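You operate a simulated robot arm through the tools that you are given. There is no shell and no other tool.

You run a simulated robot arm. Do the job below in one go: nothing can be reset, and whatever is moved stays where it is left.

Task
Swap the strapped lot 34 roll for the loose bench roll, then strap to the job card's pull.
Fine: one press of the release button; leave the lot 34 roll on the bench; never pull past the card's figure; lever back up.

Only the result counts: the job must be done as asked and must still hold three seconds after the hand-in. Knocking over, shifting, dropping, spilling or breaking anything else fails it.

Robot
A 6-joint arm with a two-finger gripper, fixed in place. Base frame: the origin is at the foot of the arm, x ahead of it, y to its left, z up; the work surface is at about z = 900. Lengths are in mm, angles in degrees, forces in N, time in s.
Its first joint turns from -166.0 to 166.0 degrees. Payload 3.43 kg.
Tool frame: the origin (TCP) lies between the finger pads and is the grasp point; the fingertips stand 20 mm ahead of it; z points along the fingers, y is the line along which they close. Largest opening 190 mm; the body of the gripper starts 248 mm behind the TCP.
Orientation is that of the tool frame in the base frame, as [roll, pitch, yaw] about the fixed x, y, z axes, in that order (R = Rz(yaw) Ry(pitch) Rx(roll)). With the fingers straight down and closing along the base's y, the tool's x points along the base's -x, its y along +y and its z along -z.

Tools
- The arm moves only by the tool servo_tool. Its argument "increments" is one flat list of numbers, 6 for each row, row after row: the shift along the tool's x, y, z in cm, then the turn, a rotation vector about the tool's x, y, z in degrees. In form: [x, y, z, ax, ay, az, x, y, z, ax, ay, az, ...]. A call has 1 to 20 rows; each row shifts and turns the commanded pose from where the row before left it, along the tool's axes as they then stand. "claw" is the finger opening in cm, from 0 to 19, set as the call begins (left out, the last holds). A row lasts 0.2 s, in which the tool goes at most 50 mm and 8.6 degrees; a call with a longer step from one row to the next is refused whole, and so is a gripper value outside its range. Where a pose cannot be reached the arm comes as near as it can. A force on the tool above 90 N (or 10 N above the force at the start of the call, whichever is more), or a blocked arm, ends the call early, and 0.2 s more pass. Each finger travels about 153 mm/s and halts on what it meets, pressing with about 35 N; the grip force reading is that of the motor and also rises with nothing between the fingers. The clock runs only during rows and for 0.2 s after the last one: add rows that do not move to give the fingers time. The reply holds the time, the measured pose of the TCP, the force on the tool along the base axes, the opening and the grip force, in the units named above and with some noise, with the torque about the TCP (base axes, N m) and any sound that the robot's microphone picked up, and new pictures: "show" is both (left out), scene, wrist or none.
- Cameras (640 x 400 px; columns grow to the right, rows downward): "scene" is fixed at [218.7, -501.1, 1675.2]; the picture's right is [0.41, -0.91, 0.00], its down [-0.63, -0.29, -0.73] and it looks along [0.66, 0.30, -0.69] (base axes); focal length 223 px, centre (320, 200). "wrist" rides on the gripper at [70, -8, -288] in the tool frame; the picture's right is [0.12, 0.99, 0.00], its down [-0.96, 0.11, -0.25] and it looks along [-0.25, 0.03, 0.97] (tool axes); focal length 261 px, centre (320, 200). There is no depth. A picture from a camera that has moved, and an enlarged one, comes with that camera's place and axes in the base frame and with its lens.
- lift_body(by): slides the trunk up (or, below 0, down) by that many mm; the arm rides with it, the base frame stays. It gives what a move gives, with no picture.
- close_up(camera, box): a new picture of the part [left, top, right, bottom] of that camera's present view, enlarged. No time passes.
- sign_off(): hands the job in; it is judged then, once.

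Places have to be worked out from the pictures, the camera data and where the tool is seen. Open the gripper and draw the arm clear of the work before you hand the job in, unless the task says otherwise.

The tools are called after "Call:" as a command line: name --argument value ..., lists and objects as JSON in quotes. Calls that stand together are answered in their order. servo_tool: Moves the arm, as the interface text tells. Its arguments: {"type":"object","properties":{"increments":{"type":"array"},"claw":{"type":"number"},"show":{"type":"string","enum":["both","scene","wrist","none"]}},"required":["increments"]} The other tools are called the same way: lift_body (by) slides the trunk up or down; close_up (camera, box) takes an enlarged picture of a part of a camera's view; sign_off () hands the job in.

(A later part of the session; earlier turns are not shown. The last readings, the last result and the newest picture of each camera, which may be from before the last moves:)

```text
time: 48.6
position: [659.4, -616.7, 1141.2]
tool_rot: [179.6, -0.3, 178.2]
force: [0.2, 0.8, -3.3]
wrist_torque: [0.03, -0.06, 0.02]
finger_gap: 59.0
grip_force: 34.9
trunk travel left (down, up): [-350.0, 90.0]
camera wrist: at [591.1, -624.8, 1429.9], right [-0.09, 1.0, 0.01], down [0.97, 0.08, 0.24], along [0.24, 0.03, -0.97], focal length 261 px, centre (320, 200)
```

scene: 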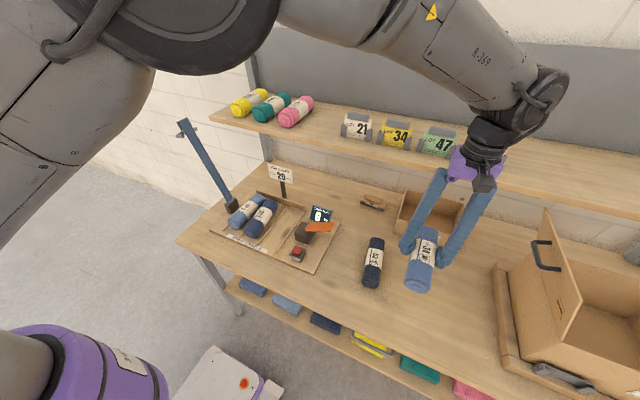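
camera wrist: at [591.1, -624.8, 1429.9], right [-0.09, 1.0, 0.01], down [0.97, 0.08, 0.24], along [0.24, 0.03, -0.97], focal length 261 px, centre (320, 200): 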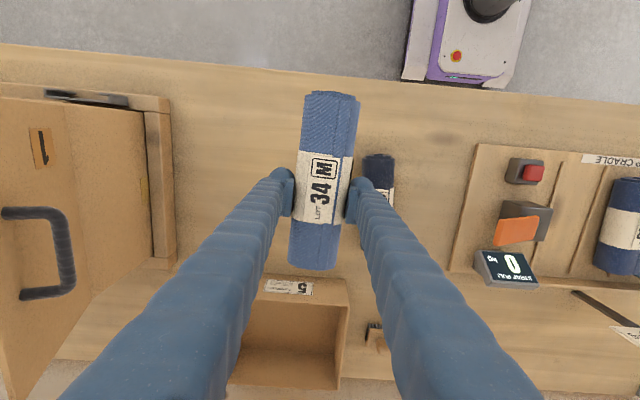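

There is clear bench here. I'll shift 20 mm further from the lot 52 roll and descend to about 15 mm above contact.

Call:
servo_tool --increments '[0, -2, 0, 0, 0, 0, 0, 0, 4, 0, 0, 0, 0, 0, 4, 0, 0, 0, 0, 0, 4, 0, 0, 0, 0, 0, 3.5, 0, 0, 0, 0, 0, 2, 0, 0, 0, 0, 0, 1.3, 0, 0, 0, 0, 0, 0, 0, 0, 0]'

Call:
close_up --camera "scene" --box '[340, 200, 500, 320]'

```text
time: 50.4
position: [659.3, -637.5, 952.7]
tool_rot: [179.6, -0.3, 178.2]
force: [-0.2, -0.2, -3.0]
wrist_torque: [0.01, -0.07, -0.01]
finger_gap: 58.8
grip_force: 34.3
trunk travel left (down, up): [-350.0, 90.0]
camera wrist: at [590.4, -645.2, 1241.9], right [-0.09, 1.0, 0.01], down [0.97, 0.08, 0.24], along [0.24, 0.03, -0.97], focal length 261 px, centre (320, 200)
```

scene: 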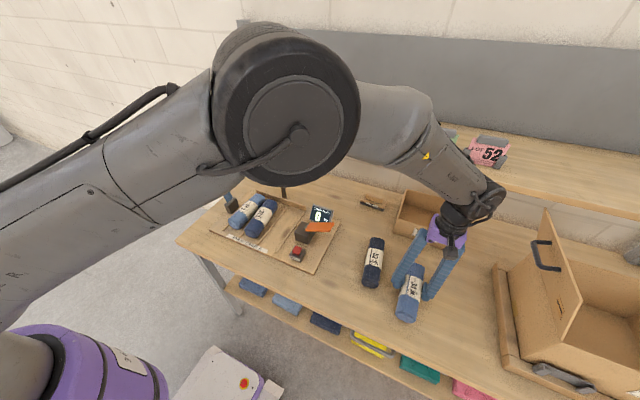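
wrist: 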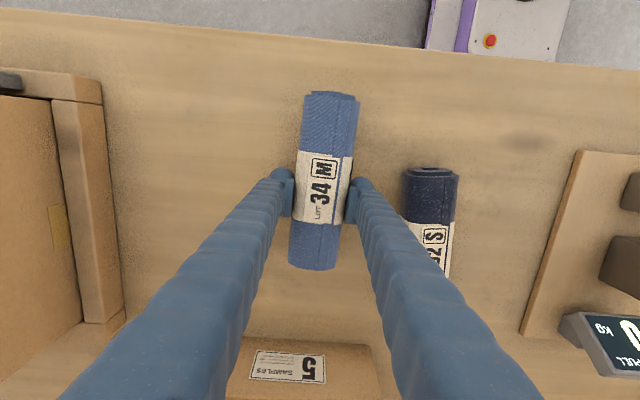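

```text
3.33 times, centred on (420, 260) of scene
camera zoom: at [218.7, -501.1, 1675.2], right [0.41, -0.91, 0.0], down [-0.63, -0.29, -0.73], along [0.66, 0.3, -0.69], focal length 745 px, centre (-13, 0)
```

zoom: 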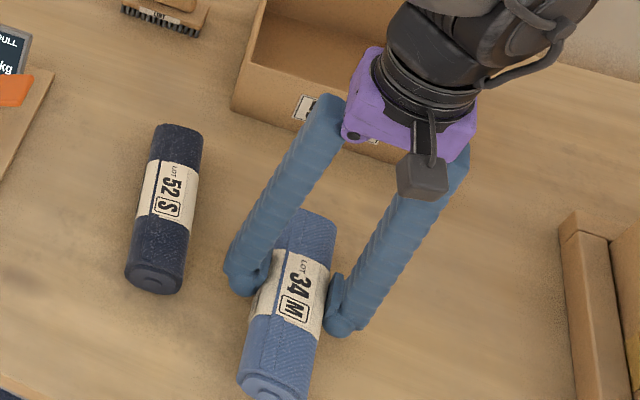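

The roll is level, about 15 mm up. I'll lower it in small steps, watching the vertical force.

Call:
servo_tool --increments '[0, 0, 0.3, 0, 0, 0, 0, 0, 0.3, 0, 0, 0, 0, 0, 0.2, 0, 0, 0]' --show "none"

Call:
servo_tool --increments '[0, 0, 0.2, 0, 0, 0, 0, 0, 0.2, 0, 0, 0]' --show "none"

```text
time: 51.2
position: [659.3, -636.5, 948.1]
tool_rot: [179.6, -0.4, 178.0]
force: [-0.6, -0.5, -3.2]
wrist_torque: [0.02, -0.02, -0.01]
finger_gap: 59.0
grip_force: 35.1
trunk travel left (down, up): [-350.0, 90.0]
```

```text
time: 51.8
position: [660.1, -635.3, 943.4]
tool_rot: [179.6, -0.3, 178.1]
force: [0.2, -0.2, -3.9]
wrist_torque: [-0.01, -0.06, 0.0]
finger_gap: 58.8
grip_force: 35.4
trunk travel left (down, up): [-350.0, 90.0]
```

No contact at 943; continuing down.

Call:
servo_tool --increments '[0, 0, 0.2, 0, 0, 0, 0, 0, 0.2, 0, 0, 0]' --show "none"

Call:
servo_tool --increments '[0, 0, 0.15, 0, 0, 0, 0, 0, 0.15, 0, 0, 0]' --show "none"

```text
time: 52.4
position: [659.2, -637.1, 938.6]
tool_rot: [179.6, -0.2, 178.2]
force: [0.5, -0.3, -3.4]
wrist_torque: [-0.01, -0.07, 0.01]
finger_gap: 59.3
grip_force: 34.7
trunk travel left (down, up): [-350.0, 90.0]
```

```text
time: 53.0
position: [659.8, -635.7, 936.1]
tool_rot: [179.7, -0.3, 178.1]
force: [-0.9, 0.1, -3.1]
wrist_torque: [0.0, -0.02, 0.02]
finger_gap: 58.7
grip_force: 34.8
trunk travel left (down, up): [-350.0, 90.0]
```

Still hanging freely at 936, so I'll go on.

Call:
servo_tool --increments '[0, 0, 0.15, 0, 0, 0, 0, 0, 0.15, 0, 0, 0]' --show "none"

Call:
close_up --camera "scene" --box '[360, 240, 460, 330]'

```text
time: 53.6
position: [658.2, -636.4, 932.9]
tool_rot: [179.7, -0.3, 178.1]
force: [-1.0, 1.3, 1.6]
wrist_torque: [0.0, 0.49, -0.11]
finger_gap: 59.0
grip_force: 35.5
trunk travel left (down, up): [-350.0, 90.0]
```

```text
4.44 times, centred on (410, 285) of scene
camera zoom: at [218.7, -501.1, 1675.2], right [0.41, -0.91, 0.0], down [-0.63, -0.29, -0.73], along [0.66, 0.3, -0.69], focal length 993 px, centre (-80, -178)
```

zoom: 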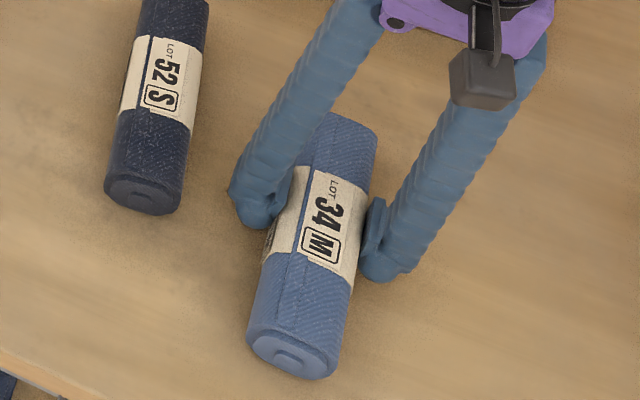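

It touches now (+1.6 N, one end first). I'll lower 1 mm more and then open gently to 76 mm.

Call:
servo_tool --increments '[0, 0, 0.1, 0, 0, 0]' --show "none"

Call:
servo_tool --increments '[0, 0, 0, 0, 0, 0, 0, 0, 0, 0, 0, 0]' --claw 7.6

Call:
close_up --camera "scene" --box '[360, 240, 460, 330]'

```text
time: 54.0
position: [659.0, -636.6, 934.1]
tool_rot: [179.8, -0.3, 178.0]
force: [-1.2, 1.1, 7.8]
wrist_torque: [0.1, 0.54, -0.09]
finger_gap: 59.1
grip_force: 34.7
trunk travel left (down, up): [-350.0, 90.0]
```

```text
time: 54.6
position: [658.9, -636.5, 931.5]
tool_rot: [179.7, -0.2, 178.0]
force: [0.5, -0.2, -0.4]
wrist_torque: [0.01, 0.01, -0.01]
finger_gap: 76.1
grip_force: 0.1
trunk travel left (down, up): [-350.0, 90.0]
camera wrist: at [590.8, -644.2, 1220.5], right [-0.09, 1.0, 0.01], down [0.97, 0.08, 0.24], along [0.24, 0.03, -0.97], focal length 261 px, centre (320, 200)
```

scene: 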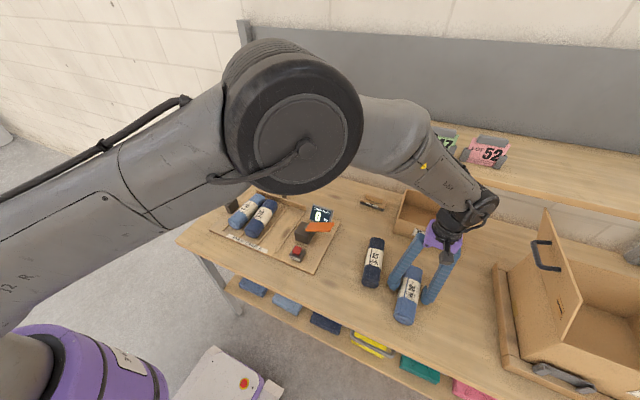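
wrist: 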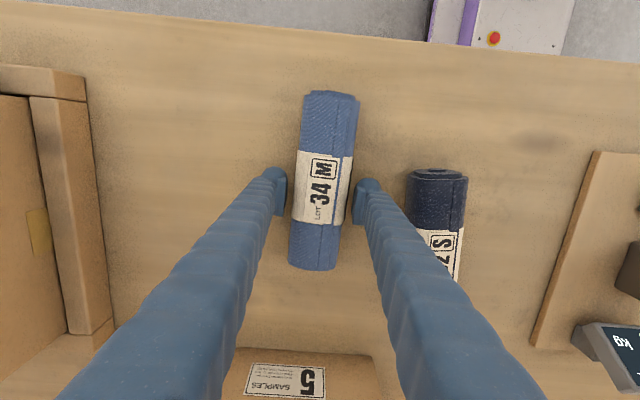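

```text
4.44 times, centred on (410, 285) of scene
camera zoom: at [218.7, -501.1, 1675.2], right [0.41, -0.91, 0.0], down [-0.63, -0.29, -0.73], along [0.66, 0.3, -0.69], focal length 993 px, centre (-80, -178)
```

zoom: 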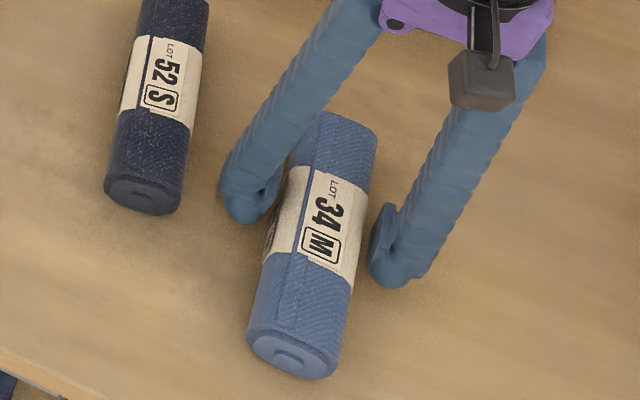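

Lot 34 sits still on the bench. I'll rise straight up and move over the lot 52 roll.

Call:
servo_tool --increments '[0, 0, -2, 0, 0, 0, 0, 0, -3, 0, 0, 0, 0, 0, -4, 0, 0, 0, 0, 0, -4, 0, 0, 0, 0, 0, -4, 0, 0, 0, -1.1, 3.5, 0, 0, 0, 0, -1.1, 3.5, 0, 0, 0, 0, -1.1, 3.5, 0, 0, 0, 0, -1.1, 3.2, 0, 0, 0, 0, 0, 0, 0, 0, 0, 0]'

Call:
close_up --camera "wrist" --box '[220, 80, 420, 280]'

Call:
close_up --camera "scene" --box '[340, 210, 460, 330]'

```text
time: 56.8
position: [709.3, -501.5, 1101.6]
tool_rot: [179.5, -0.4, 178.1]
force: [0.5, -1.1, 0.8]
wrist_torque: [-0.01, 0.05, -0.02]
finger_gap: 76.1
grip_force: 0.0
trunk travel left (down, up): [-350.0, 90.0]
camera wrist: at [640.7, -510.1, 1389.9], right [-0.09, 1.0, 0.01], down [0.97, 0.08, 0.24], along [0.24, 0.03, -0.97], focal length 261 px, centre (320, 200)
```

scene: 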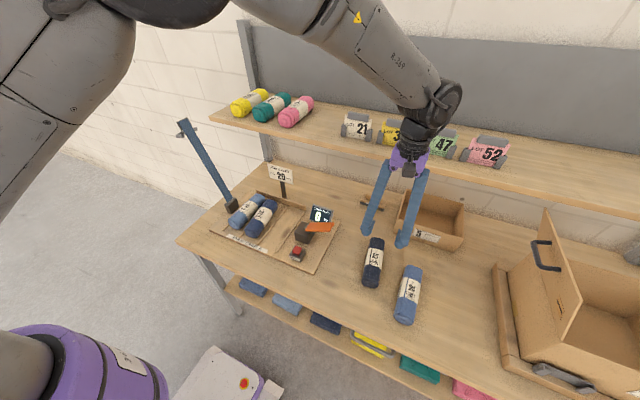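
wrist: 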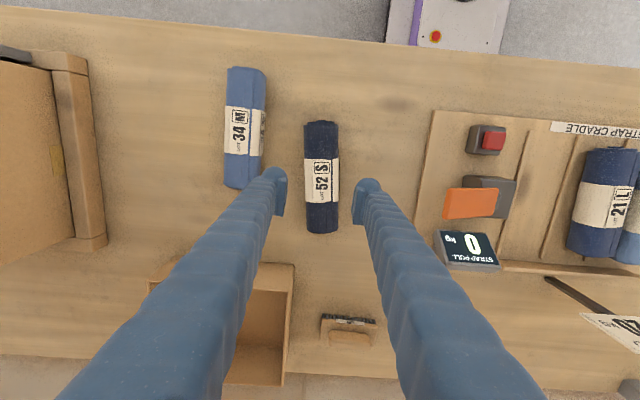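

```text
2.00 times, centred on (320, 180) of wrist
camera zoom: at [640.7, -510.1, 1389.9], right [-0.09, 1.0, 0.01], down [0.97, 0.08, 0.24], along [0.24, 0.03, -0.97], focal length 521 px, centre (320, 240)
```

zoom: 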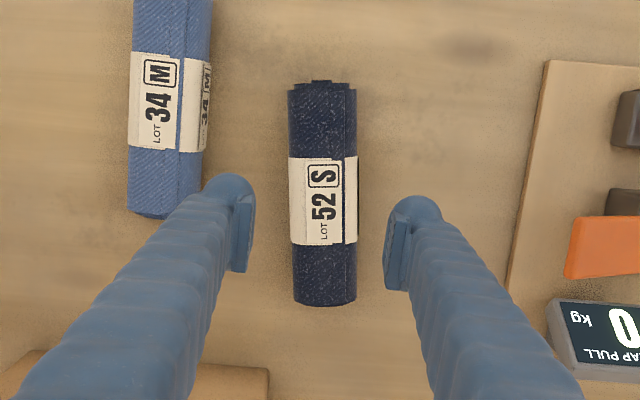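

```text
3.33 times, centred on (400, 270) of scene
camera zoom: at [218.7, -501.1, 1675.2], right [0.41, -0.91, 0.0], down [-0.63, -0.29, -0.73], along [0.66, 0.3, -0.69], focal length 745 px, centre (53, -33)
```

zoom: 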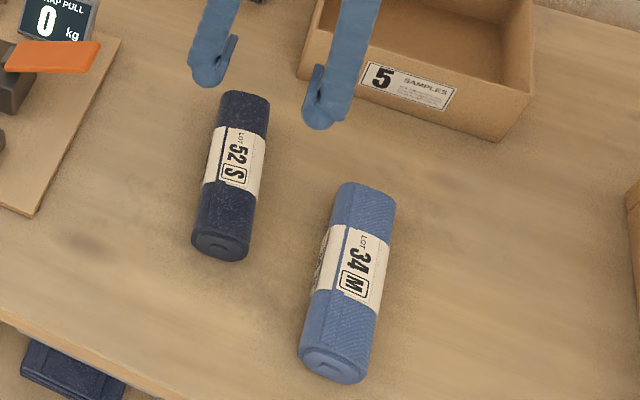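

Lot 52 is centred near (718,-496), yawed about +5.7°. I'll centre over it, match its yaw, trim the small tilt and descend to z≈950.

Call:
servo_tool --increments '[-0.88, 0.58, 0, 0, 0, 0, 0, 0, 0, 0.5, -0.4, -7.6, 0, 0, 4, 0, 0, 0, 0, 0, 4, 0, 0, 0, 0, 0, 3, 0, 0, 0, 0, 0, 0, 0, 0, 0]'

Call:
close_up --camera "wrist" --box '[220, 80, 420, 280]'

```text
time: 58.2
position: [719.9, -497.8, 992.1]
tool_rot: [-179.9, 0.2, -174.3]
force: [-1.1, 1.3, 0.4]
wrist_torque: [0.01, -0.04, -0.01]
finger_gap: 75.7
grip_force: 0.1
trunk travel left (down, up): [-350.0, 90.0]
camera wrist: at [649.5, -512.6, 1278.3], right [-0.22, 0.98, 0.0], down [0.95, 0.21, 0.25], along [0.24, 0.05, -0.97], focal length 261 px, centre (320, 200)
```

scene: 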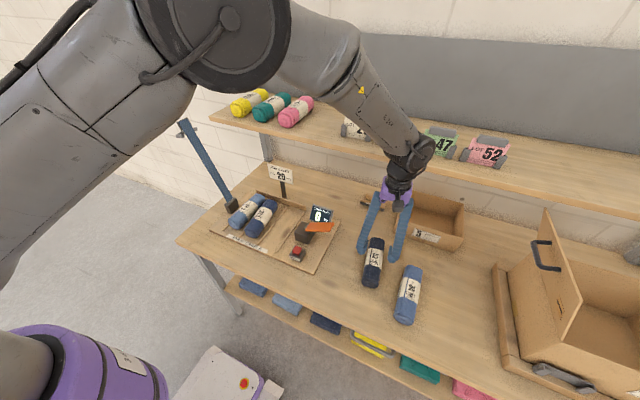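
wrist: 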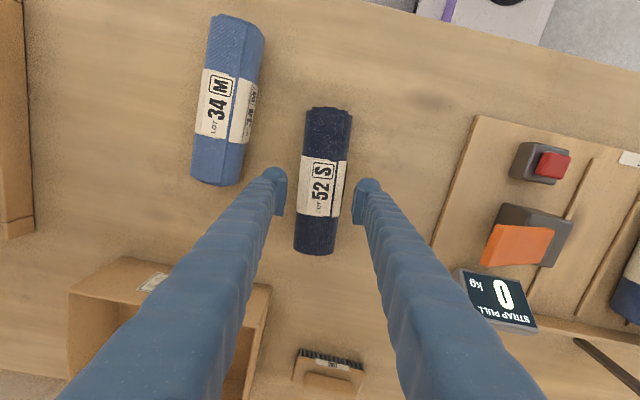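

```text
2.00 times, centred on (320, 180) of wrist
camera zoom: at [649.5, -512.6, 1278.3], right [-0.22, 0.98, 0.0], down [0.95, 0.21, 0.25], along [0.24, 0.05, -0.97], focal length 521 px, centre (320, 240)
```

zoom: 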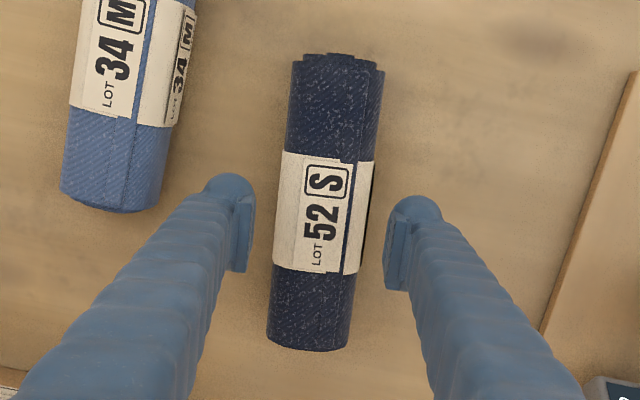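

Well centred (within 3 mm). I'll descend to z≈934 and close.

Call:
servo_tool --increments '[0, 0.25, 1, 0, 0, 0, 0, 0, 1.8, 0, 0, 0, 0, 0, 1.8, 0, 0, 0, 0, 0, 1.2, 0, 0, 0, 0, 0, 0, 0, 0, 0]' --show "none"

Call:
servo_tool --increments '[0, 0, 0, 0, 0, 0, 0, 0, 0, 0, 0, 0, 0, 0, 0, 0, 0, 0]' --claw 3.0 --show "scene"

```text
time: 59.4
position: [718.9, -493.1, 934.5]
tool_rot: [-179.9, 0.1, -174.3]
force: [-1.1, -0.6, 0.8]
wrist_torque: [-0.02, 0.01, -0.02]
finger_gap: 75.9
grip_force: 0.1
trunk travel left (down, up): [-350.0, 90.0]
```

```text
time: 60.2
position: [719.8, -494.7, 933.9]
tool_rot: [-179.9, 0.2, -174.3]
force: [0.2, -0.8, 0.3]
wrist_torque: [-0.03, -0.06, 0.03]
finger_gap: 58.8
grip_force: 35.4
trunk travel left (down, up): [-350.0, 90.0]
```

scene: 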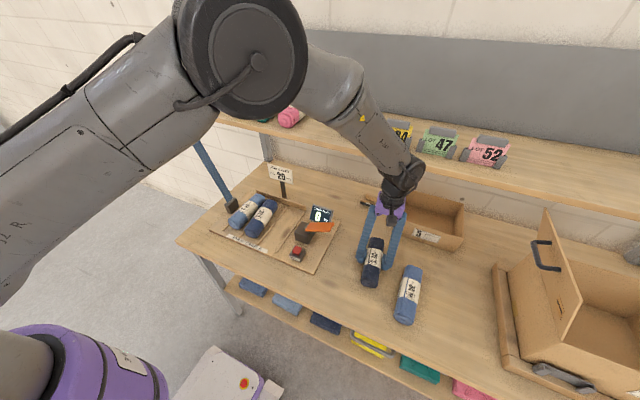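

Lot 52 is gripped (58.8 mm). I'll lift high, square up the yaw and carry it over the cradle slot at y≈-91.

Call:
servo_tool --increments '[0, 0, -1.5, 0, 0, 0, 0, 0, -3, 0, 0, 0, 0, 0, -4.5, 0, 0, 0, 0, 0, -4.5, 0, 0, 0, 0, 0, -4.5, 0, 0, 0, 0, 0, -4, 0, 0, 5.7, 0, 4.03, 0, 0, 0, 0, 0, 4.03, 0, 0, 0, 0, 0, 4.03, 0, 0, 0, 0, 0, 4.03, 0, 0, 0, 0, 0, 4.03, 0, 0, 0, 0, 0, 4.03, 0, 0, 0, 0, 0, 4.03, 0, 0, 0, 0, 0, 4.03, 0, 0, 0, 0, 0, 4.03, 0, 0, 0, 0, 0, 4.03, 0, 0, 0, 0, 0, 0, 0, 0, 0, 0]'

Call:
close_up --camera "wrist" --box '[220, 80, 420, 280]'

```text
time: 63.8
position: [719.2, -91.0, 1154.6]
tool_rot: [-180.0, 0.1, 180.0]
force: [0.0, 0.7, -3.7]
wrist_torque: [-0.01, -0.03, 0.0]
finger_gap: 58.9
grip_force: 35.3
trunk travel left (down, up): [-350.0, 90.0]
camera wrist: at [648.1, -99.4, 1441.9], right [-0.12, 0.99, 0.0], down [0.96, 0.12, 0.25], along [0.25, 0.03, -0.97], focal length 261 px, centre (320, 200)
```

scene: 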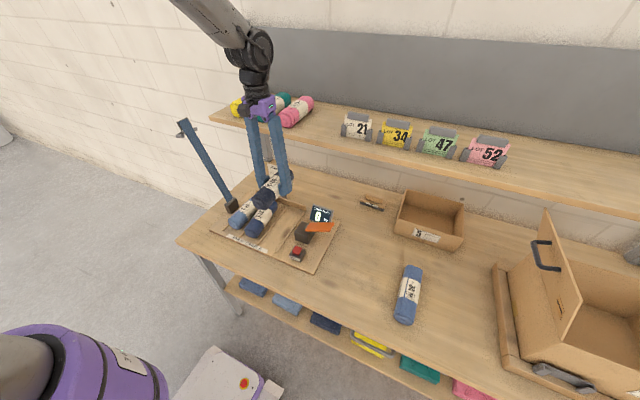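
wrist: 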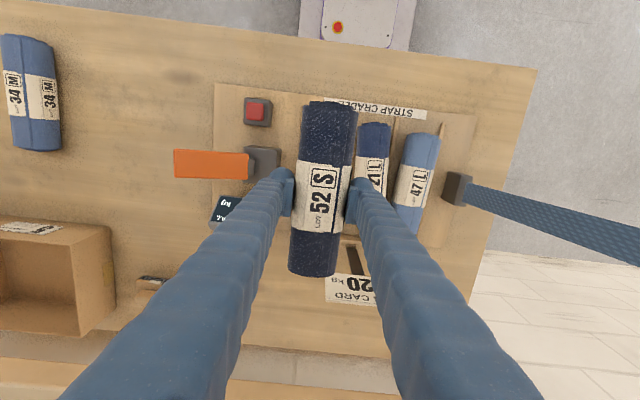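

```text
2.00 times, centred on (320, 180) of wrist
camera zoom: at [648.1, -99.4, 1441.9], right [-0.12, 0.99, 0.0], down [0.96, 0.12, 0.25], along [0.25, 0.03, -0.97], focal length 521 px, centre (320, 240)
```

zoom: 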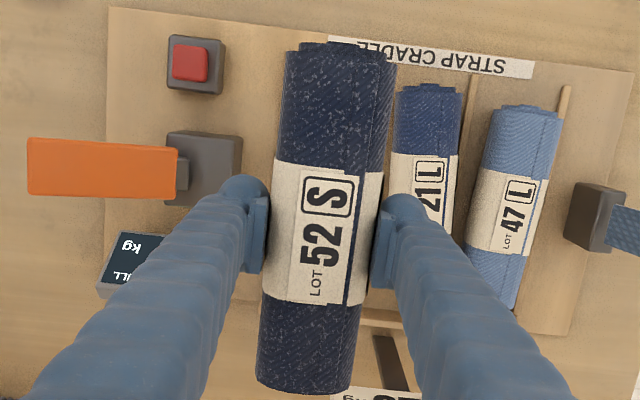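

The yaw is square and it is above the slot with clear room on both sides. I'll descend to z≈965 and check.

Call:
servo_tool --increments '[0, 0, 4.5, 0, 0, 0, 0, 0, 4.5, 0, 0, 0, 0, 0, 4, 0, 0, 0, 0, 0, 3, 0, 0, 0, 0, 0, 2, 0, 0, 0, 0, 0, 1, 0, 0, 0, 0, 0, 0, 0, 0, 0]'

Call:
close_up --camera "wrist" --box '[220, 80, 420, 280]'

Call:
close_up --camera "scene" --box '[225, 180, 325, 260]'

```text
time: 65.4
position: [718.5, -91.2, 964.4]
tool_rot: [-179.9, 0.1, -180.0]
force: [0.3, 0.7, -3.7]
wrist_torque: [-0.02, -0.02, 0.01]
finger_gap: 58.9
grip_force: 34.5
trunk travel left (down, up): [-350.0, 90.0]
camera wrist: at [648.1, -99.3, 1251.7], right [-0.12, 0.99, 0.0], down [0.96, 0.12, 0.25], along [0.25, 0.03, -0.97], focal length 261 px, centre (320, 200)
```

scene: 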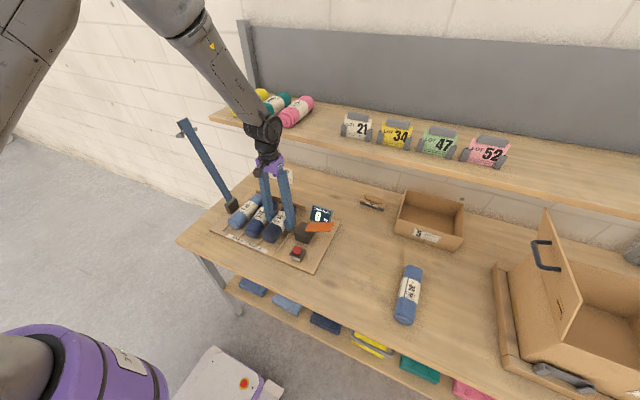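
wrist: 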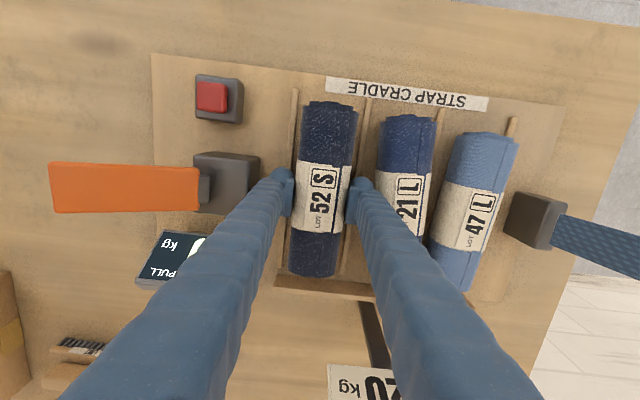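

```text
2.00 times, centred on (320, 180) of wrist
camera zoom: at [648.1, -99.3, 1251.7], right [-0.12, 0.99, 0.0], down [0.96, 0.12, 0.25], along [0.25, 0.03, -0.97], focal length 521 px, centre (320, 240)
```

zoom: 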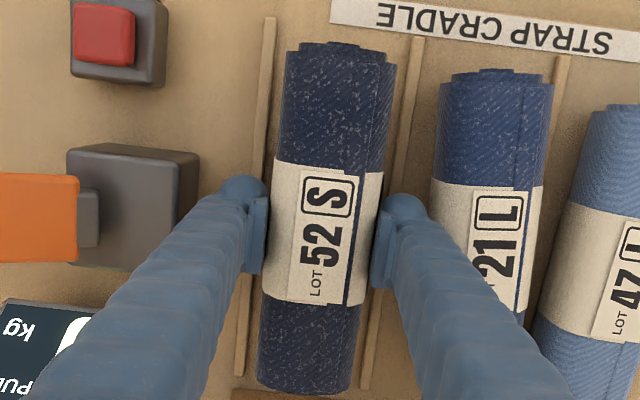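

```text
5.00 times, centred on (275, 220) of scene
camera zoom: at [218.7, -501.1, 1675.2], right [0.41, -0.91, 0.0], down [-0.63, -0.29, -0.73], along [0.66, 0.3, -0.69], focal length 1117 px, centre (545, 100)
```

zoom: 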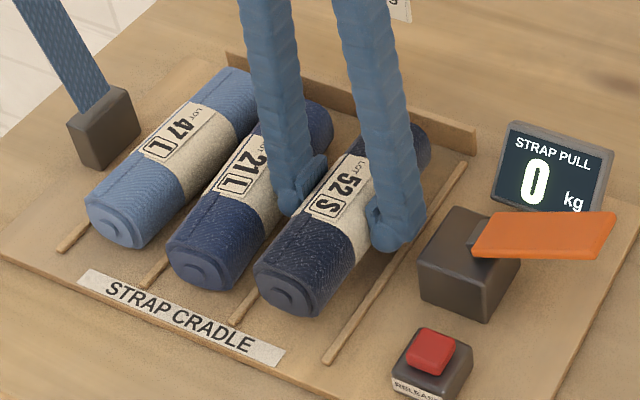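

It is well placed in the slot, hanging just above the plate. I'll lower it in small steps and watch the force.

Call:
servo_tool --increments '[0, 0, 0.4, 0, 0, 0, 0, 0, 0.4, 0, 0, 0, 0, 0, 0.3, 0, 0, 0]' --show "none"

Call:
servo_tool --increments '[0, 0, 0.2, 0, 0, 0, 0, 0, 0.1, 0, 0, 0]' --show "none"

```text
time: 66.2
position: [718.4, -91.6, 952.7]
tool_rot: [-179.9, 0.1, 180.0]
force: [-0.1, 0.6, -4.1]
wrist_torque: [-0.02, -0.02, 0.02]
finger_gap: 58.9
grip_force: 34.8
trunk travel left (down, up): [-350.0, 90.0]
```

```text
time: 66.8
position: [718.7, -91.0, 949.7]
tool_rot: [-179.9, 0.1, -180.0]
force: [-0.1, -1.4, -3.9]
wrist_torque: [0.01, -0.02, 0.0]
finger_gap: 59.0
grip_force: 35.2
trunk travel left (down, up): [-350.0, 90.0]
```

Still hanging at 950. I'll continue in 1 mm steps.

Call:
servo_tool --increments '[0, 0, 0.1, 0, 0, 0, 0, 0, 0.1, 0, 0, 0]' --show "none"

Call:
servo_tool --increments '[0, 0, 0.1, 0, 0, 0]' --show "none"

```text
time: 67.4
position: [717.4, -90.9, 947.9]
tool_rot: [-179.9, 0.1, -180.0]
force: [0.1, -0.4, -3.2]
wrist_torque: [-0.01, 0.02, -0.02]
finger_gap: 59.1
grip_force: 35.6
trunk travel left (down, up): [-350.0, 90.0]
```

```text
time: 67.8
position: [716.8, -90.2, 947.8]
tool_rot: [-179.9, 0.2, 180.0]
force: [0.8, 0.0, -4.0]
wrist_torque: [0.01, -0.03, 0.03]
finger_gap: 58.8
grip_force: 34.8
trunk travel left (down, up): [-350.0, 90.0]
```

No contact yet; another 2 mm.

Call:
servo_tool --increments '[0, 0, 0.1, 0, 0, 0, 0, 0, 0.1, 0, 0, 0]' --show "none"

Call:
servo_tool --increments '[0, 0, 0.1, 0, 0, 0]' --show "none"

```text
time: 68.4
position: [717.9, -89.9, 946.7]
tool_rot: [-179.9, 0.1, -180.0]
force: [-1.8, 2.1, 11.0]
wrist_torque: [0.17, 0.62, -0.04]
finger_gap: 58.8
grip_force: 34.7
trunk travel left (down, up): [-350.0, 90.0]
```

```text
time: 68.8
position: [717.9, -90.0, 947.0]
tool_rot: [-179.9, 0.3, 180.0]
force: [-2.1, -0.6, 26.2]
wrist_torque: [0.15, 0.29, 0.08]
finger_gap: 58.8
grip_force: 34.9
trunk travel left (down, up): [-350.0, 90.0]
```

Contact now (26 N). I'll back up 1 mm and open the fingers to 68 mm.

Call:
servo_tool --increments '[0, 0, -0.1, 0, 0, 0, 0, 0, 0, 0, 0, 0]' --show "none"

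Call:
servo_tool --increments '[0, 0, 0, 0, 0, 0, 0, 0, 0, 0, 0, 0]' --claw 6.8

Call:
close_up --camera "scene" --box '[225, 180, 325, 260]'

Call:
close_up --camera "wrist" --box '[220, 80, 420, 280]'

```text
time: 69.4
position: [716.9, -88.9, 946.7]
tool_rot: [-179.9, 0.2, -180.0]
force: [0.2, -0.9, 21.6]
wrist_torque: [0.06, -0.18, -0.03]
finger_gap: 58.9
grip_force: 35.2
trunk travel left (down, up): [-350.0, 90.0]
```

```text
time: 70.0
position: [718.3, -90.5, 945.2]
tool_rot: [-179.9, -0.1, 180.0]
force: [-0.4, 0.7, -0.3]
wrist_torque: [0.0, 0.02, 0.0]
finger_gap: 67.9
grip_force: 0.0
trunk travel left (down, up): [-350.0, 90.0]
camera wrist: at [647.7, -98.7, 1232.4], right [-0.12, 0.99, 0.0], down [0.96, 0.12, 0.25], along [0.25, 0.03, -0.97], focal length 261 px, centre (320, 200)
```

scene: 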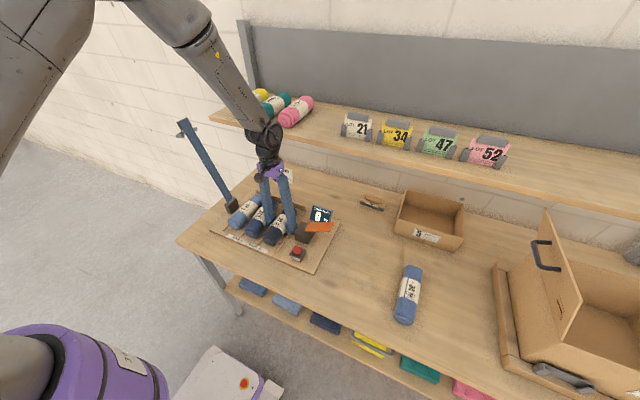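
wrist: 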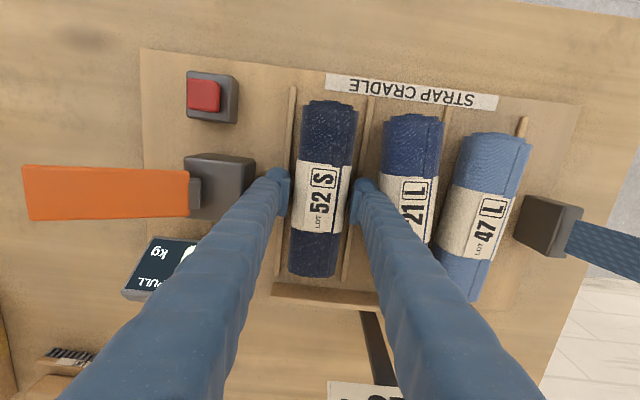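

```text
5.00 times, centred on (275, 220) of scene
camera zoom: at [218.7, -501.1, 1675.2], right [0.41, -0.91, 0.0], down [-0.63, -0.29, -0.73], along [0.66, 0.3, -0.69], focal length 1117 px, centre (545, 100)
```

zoom: 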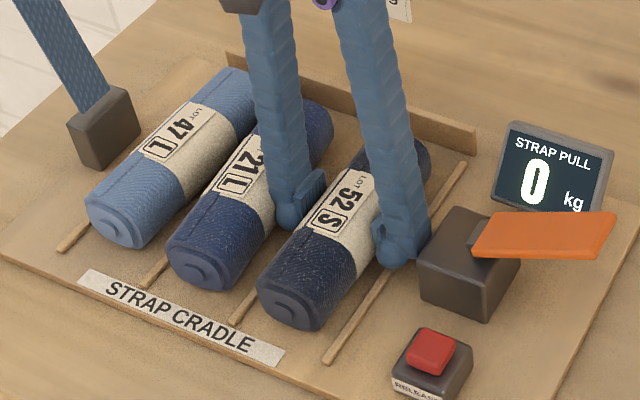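

```text
2.00 times, centred on (320, 180) of wrist
camera zoom: at [647.7, -98.7, 1232.4], right [-0.12, 0.99, 0.0], down [0.96, 0.12, 0.25], along [0.25, 0.03, -0.97], focal length 521 px, centre (320, 240)
```

zoom: 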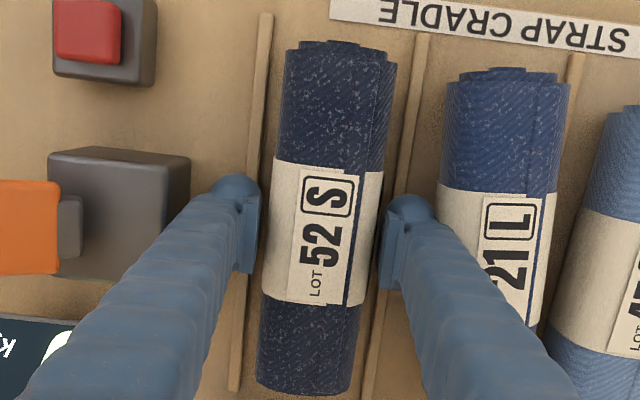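

Lot 52 now lies in the slot and lots 21 and 47 are unmoved. Next I'll rise, draw back and go to the open strap flap the same way I left it.

Call:
servo_tool --increments '[0, 0, -2, 0, 0, 0, 0, 0, -4.5, 0, 0, 0, 0, 0, -4.5, 0, 0, 0, 0, 0, -4.5, 0, 0, 0, 0, 0, -4.5, 0, 0, 0, 4, 0, -2.5, 0, 0, 0, 4, 0, -2.5, 0, 0, 0, 4, 0, -2.5, 0, 0, 0, 4, 0, -2.5, 0, 0, 0, 2.6, 0, -3.5, 0, 0, 0, 0, 4.2, -2.5, 0, 0, 0, 0, 4.7, 0, 0, 0, 0, 0, 4.7, 0, 0, 0, 0, 0, 4.7, 0, 0, 0, 0, 0, 4.7, 0, 0, 0, 0, 0, 4.7, 0, 0, 0, 0, 0, 4.7, 0, 0, 0, 0, 0, 4.7, 0, 0, 0, 0, 0, 4.7, 0, 0, 0, 0]' --show "scene"

```text
time: 74.0
position: [530.4, 329.5, 1303.0]
tool_rot: [-179.8, 0.1, -180.0]
force: [0.3, 0.8, 0.2]
wrist_torque: [-0.1, 0.01, 0.01]
finger_gap: 68.0
grip_force: 0.1
trunk travel left (down, up): [-350.0, 90.0]
```

scene: 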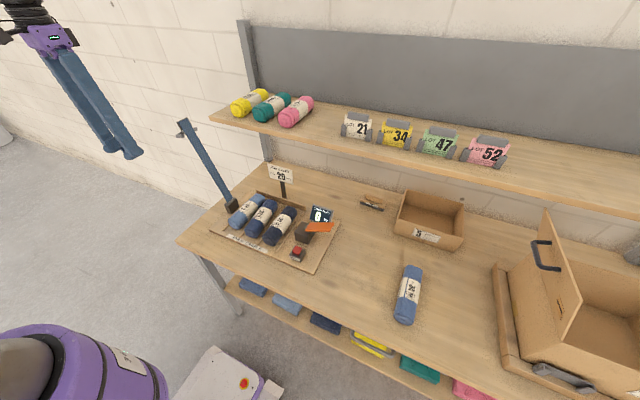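

I'll turn the tool to roll ≈ −130, set the fingers to 28 mm and move toward the loop, staying about 50 mm back from it.

Call:
servo_tool --increments '[0, 1, -0.8, 0, 0, 0, 0, 0, 0, 8.3, 0, 0, 0, 0, 0, 8.3, 0, 0, 0, 0, 0, 8.3, 0, 0, 0, 0, 0, 8.3, 0, 0, 0, 0, 0, 8.3, 0, 0, 0, 0, 0, 8.3, 0, 0, -4.5, 0, 0, 0, 0, 0, -4.5, 0, 0, 0, 0, 0, -4.5, 0, 0, 0, 0, 0, -4.7, 0, 0, 0, 0, 0, 0, 0, 0, 0, 0, 0]' --claw 2.8

Call:
close_up --camera "scene" --box '[150, 90, 250, 180]'

Call:
close_up --camera "wrist" --box '[220, 100, 420, 260]'

```text
time: 76.6
position: [711.4, 340.1, 1312.5]
tool_rot: [-130.1, 0.2, -179.9]
force: [-0.4, -0.3, 0.0]
wrist_torque: [-0.01, -0.06, 0.08]
finger_gap: 28.1
grip_force: 0.0
trunk travel left (down, up): [-350.0, 90.0]
camera wrist: at [639.9, 553.9, 1503.9], right [-0.12, 0.64, -0.76], down [0.96, 0.26, 0.07], along [0.25, -0.72, -0.65], focal length 261 px, centre (320, 200)
```

scene: 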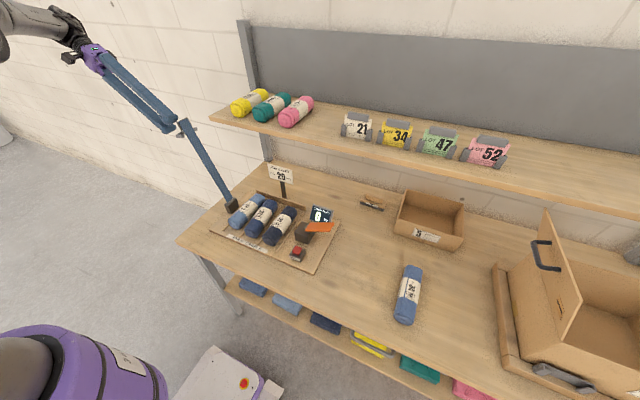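
wrist: 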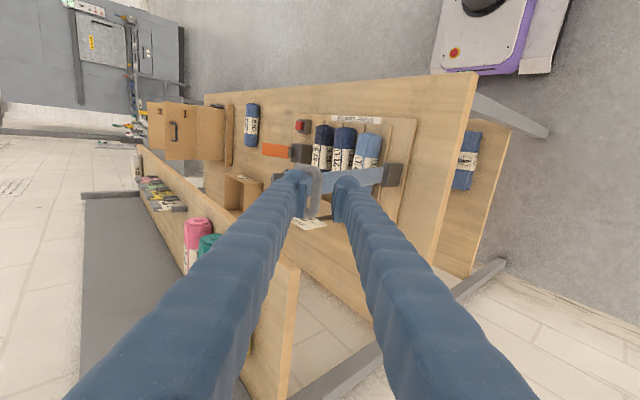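

```text
4.44 times, centred on (200, 135) of scene
camera zoom: at [218.7, -501.1, 1675.2], right [0.41, -0.91, 0.0], down [-0.63, -0.29, -0.73], along [0.66, 0.3, -0.69], focal length 993 px, centre (853, 489)
```

zoom: 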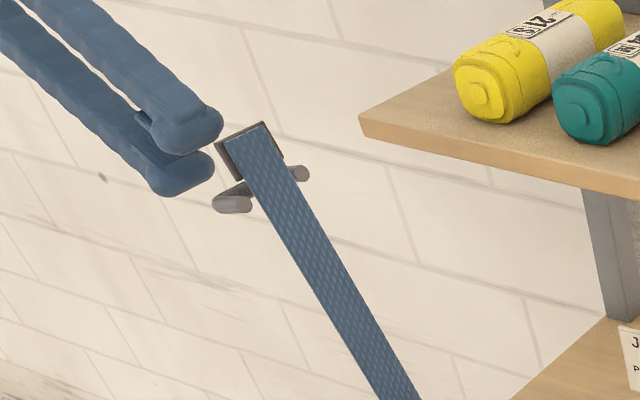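

```text
2.50 times, centred on (320, 180) of wrist
camera zoom: at [639.9, 553.9, 1503.9], right [-0.12, 0.64, -0.76], down [0.96, 0.26, 0.07], along [0.25, -0.72, -0.65], focal length 652 px, centre (320, 250)
```

zoom: 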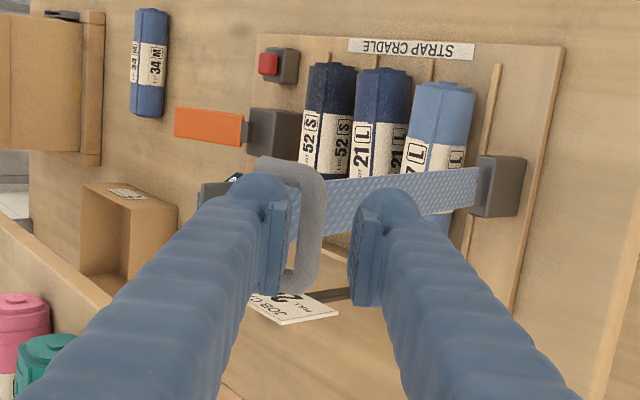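

The bar is centred between the pads, about 63 mm ahead, near (719,292,1273). I'll shift +8 mm in x and advance 55 mm along the tool axis.

Call:
servo_tool --increments '[-0.4, 0, 1, 0, 0, 0, -0.4, 0, 1, 0, 0, 0, 0, 0, 1, 0, 0, 0, 0, 0, 1, 0, 0, 0, 0, 0, 0.8, 0, 0, 0, 0, 0, 0.7, 0, 0, 0, 0, 0, 0, 0, 0, 0]'

Call:
close_up --camera "scene" --box '[150, 90, 250, 180]'

Call:
close_up --camera "wrist" --box '[220, 100, 420, 260]'

```text
time: 78.2
position: [719.5, 295.3, 1276.3]
tool_rot: [-130.0, 0.1, 180.0]
force: [-0.7, 0.0, 0.2]
wrist_torque: [-0.01, -0.01, -0.03]
finger_gap: 28.1
grip_force: 0.0
trunk travel left (down, up): [-350.0, 90.0]
camera wrist: at [649.5, 510.3, 1468.8], right [-0.12, 0.64, -0.76], down [0.96, 0.26, 0.07], along [0.25, -0.72, -0.65], focal length 261 px, centre (320, 200)
```

scene: 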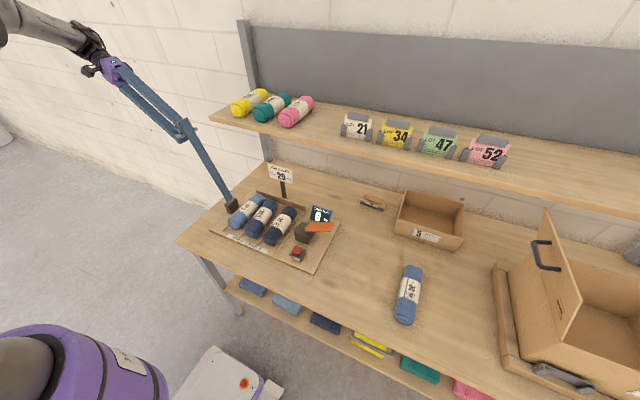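
wrist: 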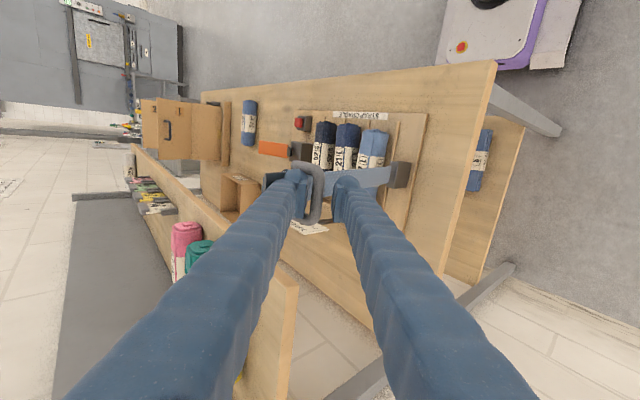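

```text
4.44 times, centred on (200, 135) of scene
camera zoom: at [218.7, -501.1, 1675.2], right [0.41, -0.91, 0.0], down [-0.63, -0.29, -0.73], along [0.66, 0.3, -0.69], focal length 993 px, centre (853, 489)
```

zoom: 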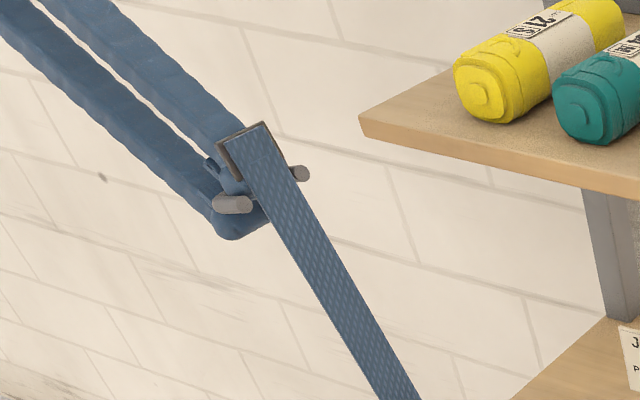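

```text
2.50 times, centred on (320, 180) of wrist
camera zoom: at [649.5, 510.3, 1468.8], right [-0.12, 0.64, -0.76], down [0.96, 0.26, 0.07], along [0.25, -0.72, -0.65], focal length 652 px, centre (320, 250)
```

zoom: 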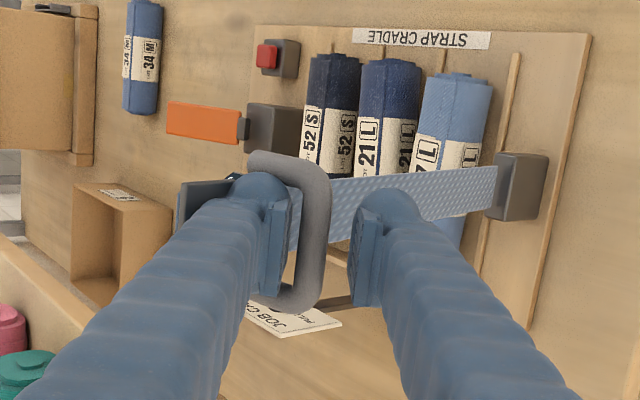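

The pads straddle the bar well. I'll close on it.

Call:
servo_tool --increments '[0, 0, 0, 0, 0, 0, 0, 0, 0, 0, 0, 0, 0, 0, 0, 0, 0, 0]' --claw 0 --show "none"

```text
time: 79.0
position: [721.0, 293.2, 1278.2]
tool_rot: [-130.2, 0.2, 179.9]
force: [9.7, -7.2, 26.6]
wrist_torque: [-0.47, 0.69, 0.44]
finger_gap: 10.3
grip_force: 44.1
trunk travel left (down, up): [-350.0, 90.0]
```

The bar is gripped (10 mm). I'll start bringing the flap back along the arc, first to about 5° nearer vertical.

Call:
servo_tool --increments '[0, -1.4, 0.86, 0, 0, 0, 0, -1.4, 0.86, 0, 0, 0]' --show "none"

```text
time: 79.6
position: [720.0, 265.2, 1288.1]
tool_rot: [-130.0, 0.2, -179.8]
force: [14.8, 9.3, 29.8]
wrist_torque: [-0.03, 0.13, 0.35]
finger_gap: 9.9
grip_force: 43.0
trunk travel left (down, up): [-350.0, 90.0]
```

The tool needs to sit slightly higher, because the TCP is about 8 mm short of the bar. I'll continue with that offset included.

Call:
servo_tool --increments '[-0.1, -1.15, 0.485, 0, 0, 0, -0.1, -1.15, 0.485, 0, 0, 0]' --show "none"

Call:
servo_tool --increments '[0, -1.08, 0.99, 0, 0, 0, 0, -1.08, 0.99, 0, 0, 0]' --show "none"

```text
time: 80.2
position: [720.8, 242.0, 1293.7]
tool_rot: [-130.1, -0.3, 179.9]
force: [-11.7, -4.5, -23.9]
wrist_torque: [0.04, -0.39, -0.64]
finger_gap: 9.4
grip_force: 43.1
trunk travel left (down, up): [-350.0, 90.0]
```

```text
time: 80.8
position: [719.1, 213.4, 1299.8]
tool_rot: [-130.2, -0.2, 179.9]
force: [-27.9, -5.6, -45.9]
wrist_torque: [-0.02, -0.68, -0.12]
finger_gap: 9.7
grip_force: 43.7
trunk travel left (down, up): [-350.0, 90.0]
```

The tool is now a bit high, so I'll lower it and ease x by −3 mm while continuing.

Call:
servo_tool --increments '[0.2, -0.7, 1.25, 0, 0, 0, 0.15, -0.7, 1.25, 0, 0, 0]' --show "none"

```text
time: 81.4
position: [720.2, 184.2, 1301.3]
tool_rot: [-130.2, 0.3, -179.9]
force: [-8.9, -0.4, 5.9]
wrist_torque: [0.14, 0.76, 0.42]
finger_gap: 9.6
grip_force: 42.8
trunk travel left (down, up): [-350.0, 90.0]
```

Forces are near zero. I'll continue two more steps.

Call:
servo_tool --increments '[0.05, -0.92, 1.17, 0, 0, 0, 0.05, -0.92, 1.17, 0, 0, 0]' --show "none"

Call:
servo_tool --increments '[0, -0.78, 1.24, 0, 0, 0, 0, -0.78, 1.24, 0, 0, 0]' --show "none"

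```text
time: 82.0
position: [720.2, 153.1, 1298.0]
tool_rot: [-130.0, 0.4, -179.8]
force: [9.8, -3.5, 34.1]
wrist_torque: [0.08, 0.17, 0.87]
finger_gap: 9.6
grip_force: 43.3
trunk travel left (down, up): [-350.0, 90.0]
```

```text
time: 82.6
position: [720.6, 121.9, 1295.0]
tool_rot: [-129.9, 0.5, -179.8]
force: [27.7, -10.8, 56.5]
wrist_torque: [0.0, 0.5, 0.18]
finger_gap: 9.6
grip_force: 43.4
trunk travel left (down, up): [-350.0, 90.0]
```

The measured points fit a radius of about 335 mm, so I'll retarget the next steps on that arc with +2 mm in x.

Call:
servo_tool --increments '[-0.1, -1.0, 1.42, 0, 0, 0, -0.1, -1.0, 1.42, 0, 0, 0]' --show "none"

Call:
servo_tool --increments '[0, -0.56, 1.35, 0, 0, 0, 0, -0.56, 1.35, 0, 0, 0]' --show "none"

```text
time: 83.2
position: [720.1, 90.5, 1288.1]
tool_rot: [-130.0, 0.1, -179.9]
force: [3.8, -7.7, 25.9]
wrist_torque: [-0.03, -0.47, 0.61]
finger_gap: 9.4
grip_force: 42.8
trunk travel left (down, up): [-350.0, 90.0]
```

```text
time: 83.8
position: [719.8, 63.5, 1279.7]
tool_rot: [-130.2, 0.1, 179.9]
force: [-0.9, -3.6, 7.2]
wrist_torque: [0.06, -0.08, 0.08]
finger_gap: 9.4
grip_force: 43.6
trunk travel left (down, up): [-350.0, 90.0]
```

Forces are now small. I'll go two more 5° steps at constant tool angle, after which the tool is square to the flap.

Call:
servo_tool --increments '[0, -0.44, 1.395, 0, 0, 0, 0, -0.44, 1.395, 0, 0, 0]' --show "none"

Call:
servo_tool --increments '[0, -0.32, 1.425, 0, 0, 0, 0, -0.32, 1.425, 0, 0, 0]' --show "scene"

```text
time: 84.4
position: [720.6, 36.1, 1267.8]
tool_rot: [-130.2, 0.0, -179.9]
force: [-14.5, 3.0, -7.9]
wrist_torque: [0.01, -0.22, 0.12]
finger_gap: 8.7
grip_force: 43.1
trunk travel left (down, up): [-350.0, 90.0]
```

```text
time: 85.0
position: [719.3, 11.7, 1255.5]
tool_rot: [-130.0, 0.0, 180.0]
force: [-14.3, 5.3, -9.8]
wrist_torque: [0.02, 0.04, 0.1]
finger_gap: 8.9
grip_force: 42.8
trunk travel left (down, up): [-350.0, 90.0]
```

scene: 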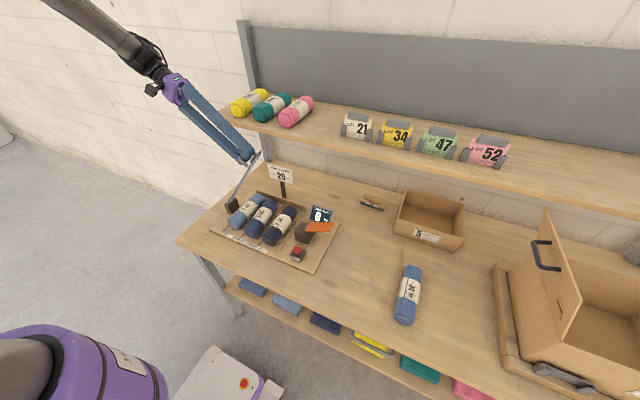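

Aligned. Next I'll rotate together with the flap, 15° per call.

Call:
servo_tool --increments '[0.1, -0.26, 2.9, -5, 0, 0, 0, -0.36, 2.9, -5, 0, 0, 0, -0.36, 2.9, -5, 0, 0]' --show "none"

```text
time: 85.8
position: [719.1, -58.5, 1200.4]
tool_rot: [-145.1, 0.1, 180.0]
force: [-5.7, -5.2, 3.2]
wrist_torque: [-0.14, 0.49, -0.33]
finger_gap: 9.2
grip_force: 42.8
trunk travel left (down, up): [-350.0, 90.0]
```

Forces are tiny, so I'll go another 15°.

Call:
servo_tool --increments '[0, -0.36, 2.88, -5, 0, 0, 0, -0.36, 2.88, -5, 0, 0, 0, -0.36, 2.88, -5, 0, 0]' --show "scene"

```text
time: 86.6
position: [720.5, -111.3, 1128.6]
tool_rot: [-160.1, 0.1, -179.9]
force: [9.8, -23.8, 10.9]
wrist_torque: [-0.05, 0.74, -0.44]
finger_gap: 9.3
grip_force: 42.7
trunk travel left (down, up): [-350.0, 90.0]
```

scene: 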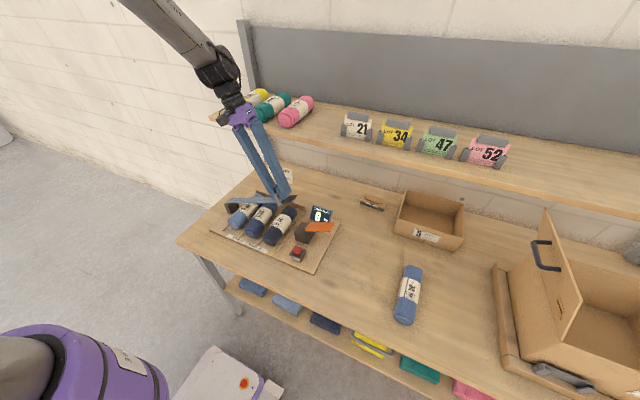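

I'll correct outward by 2.5 mm and go another 10°.

Call:
servo_tool --increments '[-0.05, -0.58, 2.88, -5, 0, 0, 0, -0.36, 2.88, -5, 0, 0]' --show "scene"

Call:
close_up --camera "scene" --box '[215, 170, 345, 270]'

```text
time: 87.2
position: [720.4, -133.8, 1077.2]
tool_rot: [-170.1, 0.1, -179.9]
force: [15.6, 5.8, -3.9]
wrist_torque: [-0.11, 1.46, -0.57]
finger_gap: 9.1
grip_force: 42.8
trunk travel left (down, up): [-350.0, 90.0]
```

scene: 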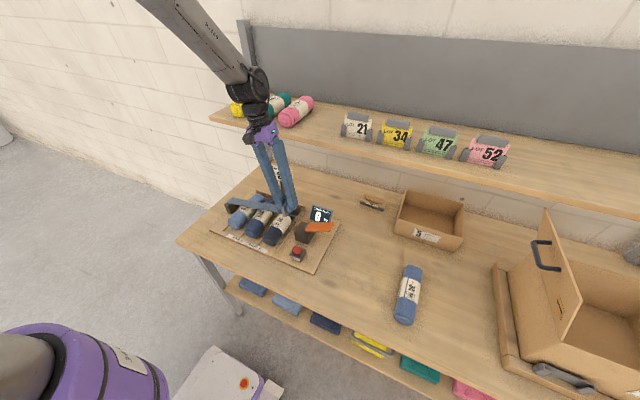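

```text
4.00 times, centred on (280, 220) of scene
camera zoom: at [218.7, -501.1, 1675.2], right [0.41, -0.91, 0.0], down [-0.63, -0.29, -0.73], along [0.66, 0.3, -0.69], focal length 894 px, centre (480, 120)
```

zoom: 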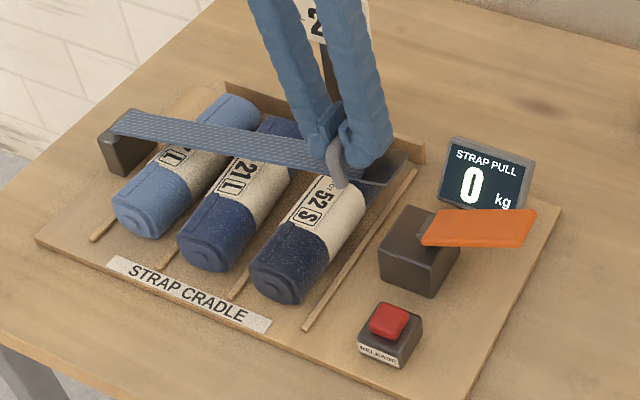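

About 11° remain. I'll go 8° more.

Call:
servo_tool --increments '[-0.1, -0.3, 2.88, -5, 0, 0, -0.05, -0.25, 1.73, -3, 0, 0]' --show "none"

```text
time: 87.8
position: [721.2, -146.1, 1032.8]
tool_rot: [-178.1, 0.0, -180.0]
force: [2.5, 17.8, -4.4]
wrist_torque: [-0.08, 0.9, -0.25]
finger_gap: 9.3
grip_force: 42.5
trunk travel left (down, up): [-350.0, 90.0]
```

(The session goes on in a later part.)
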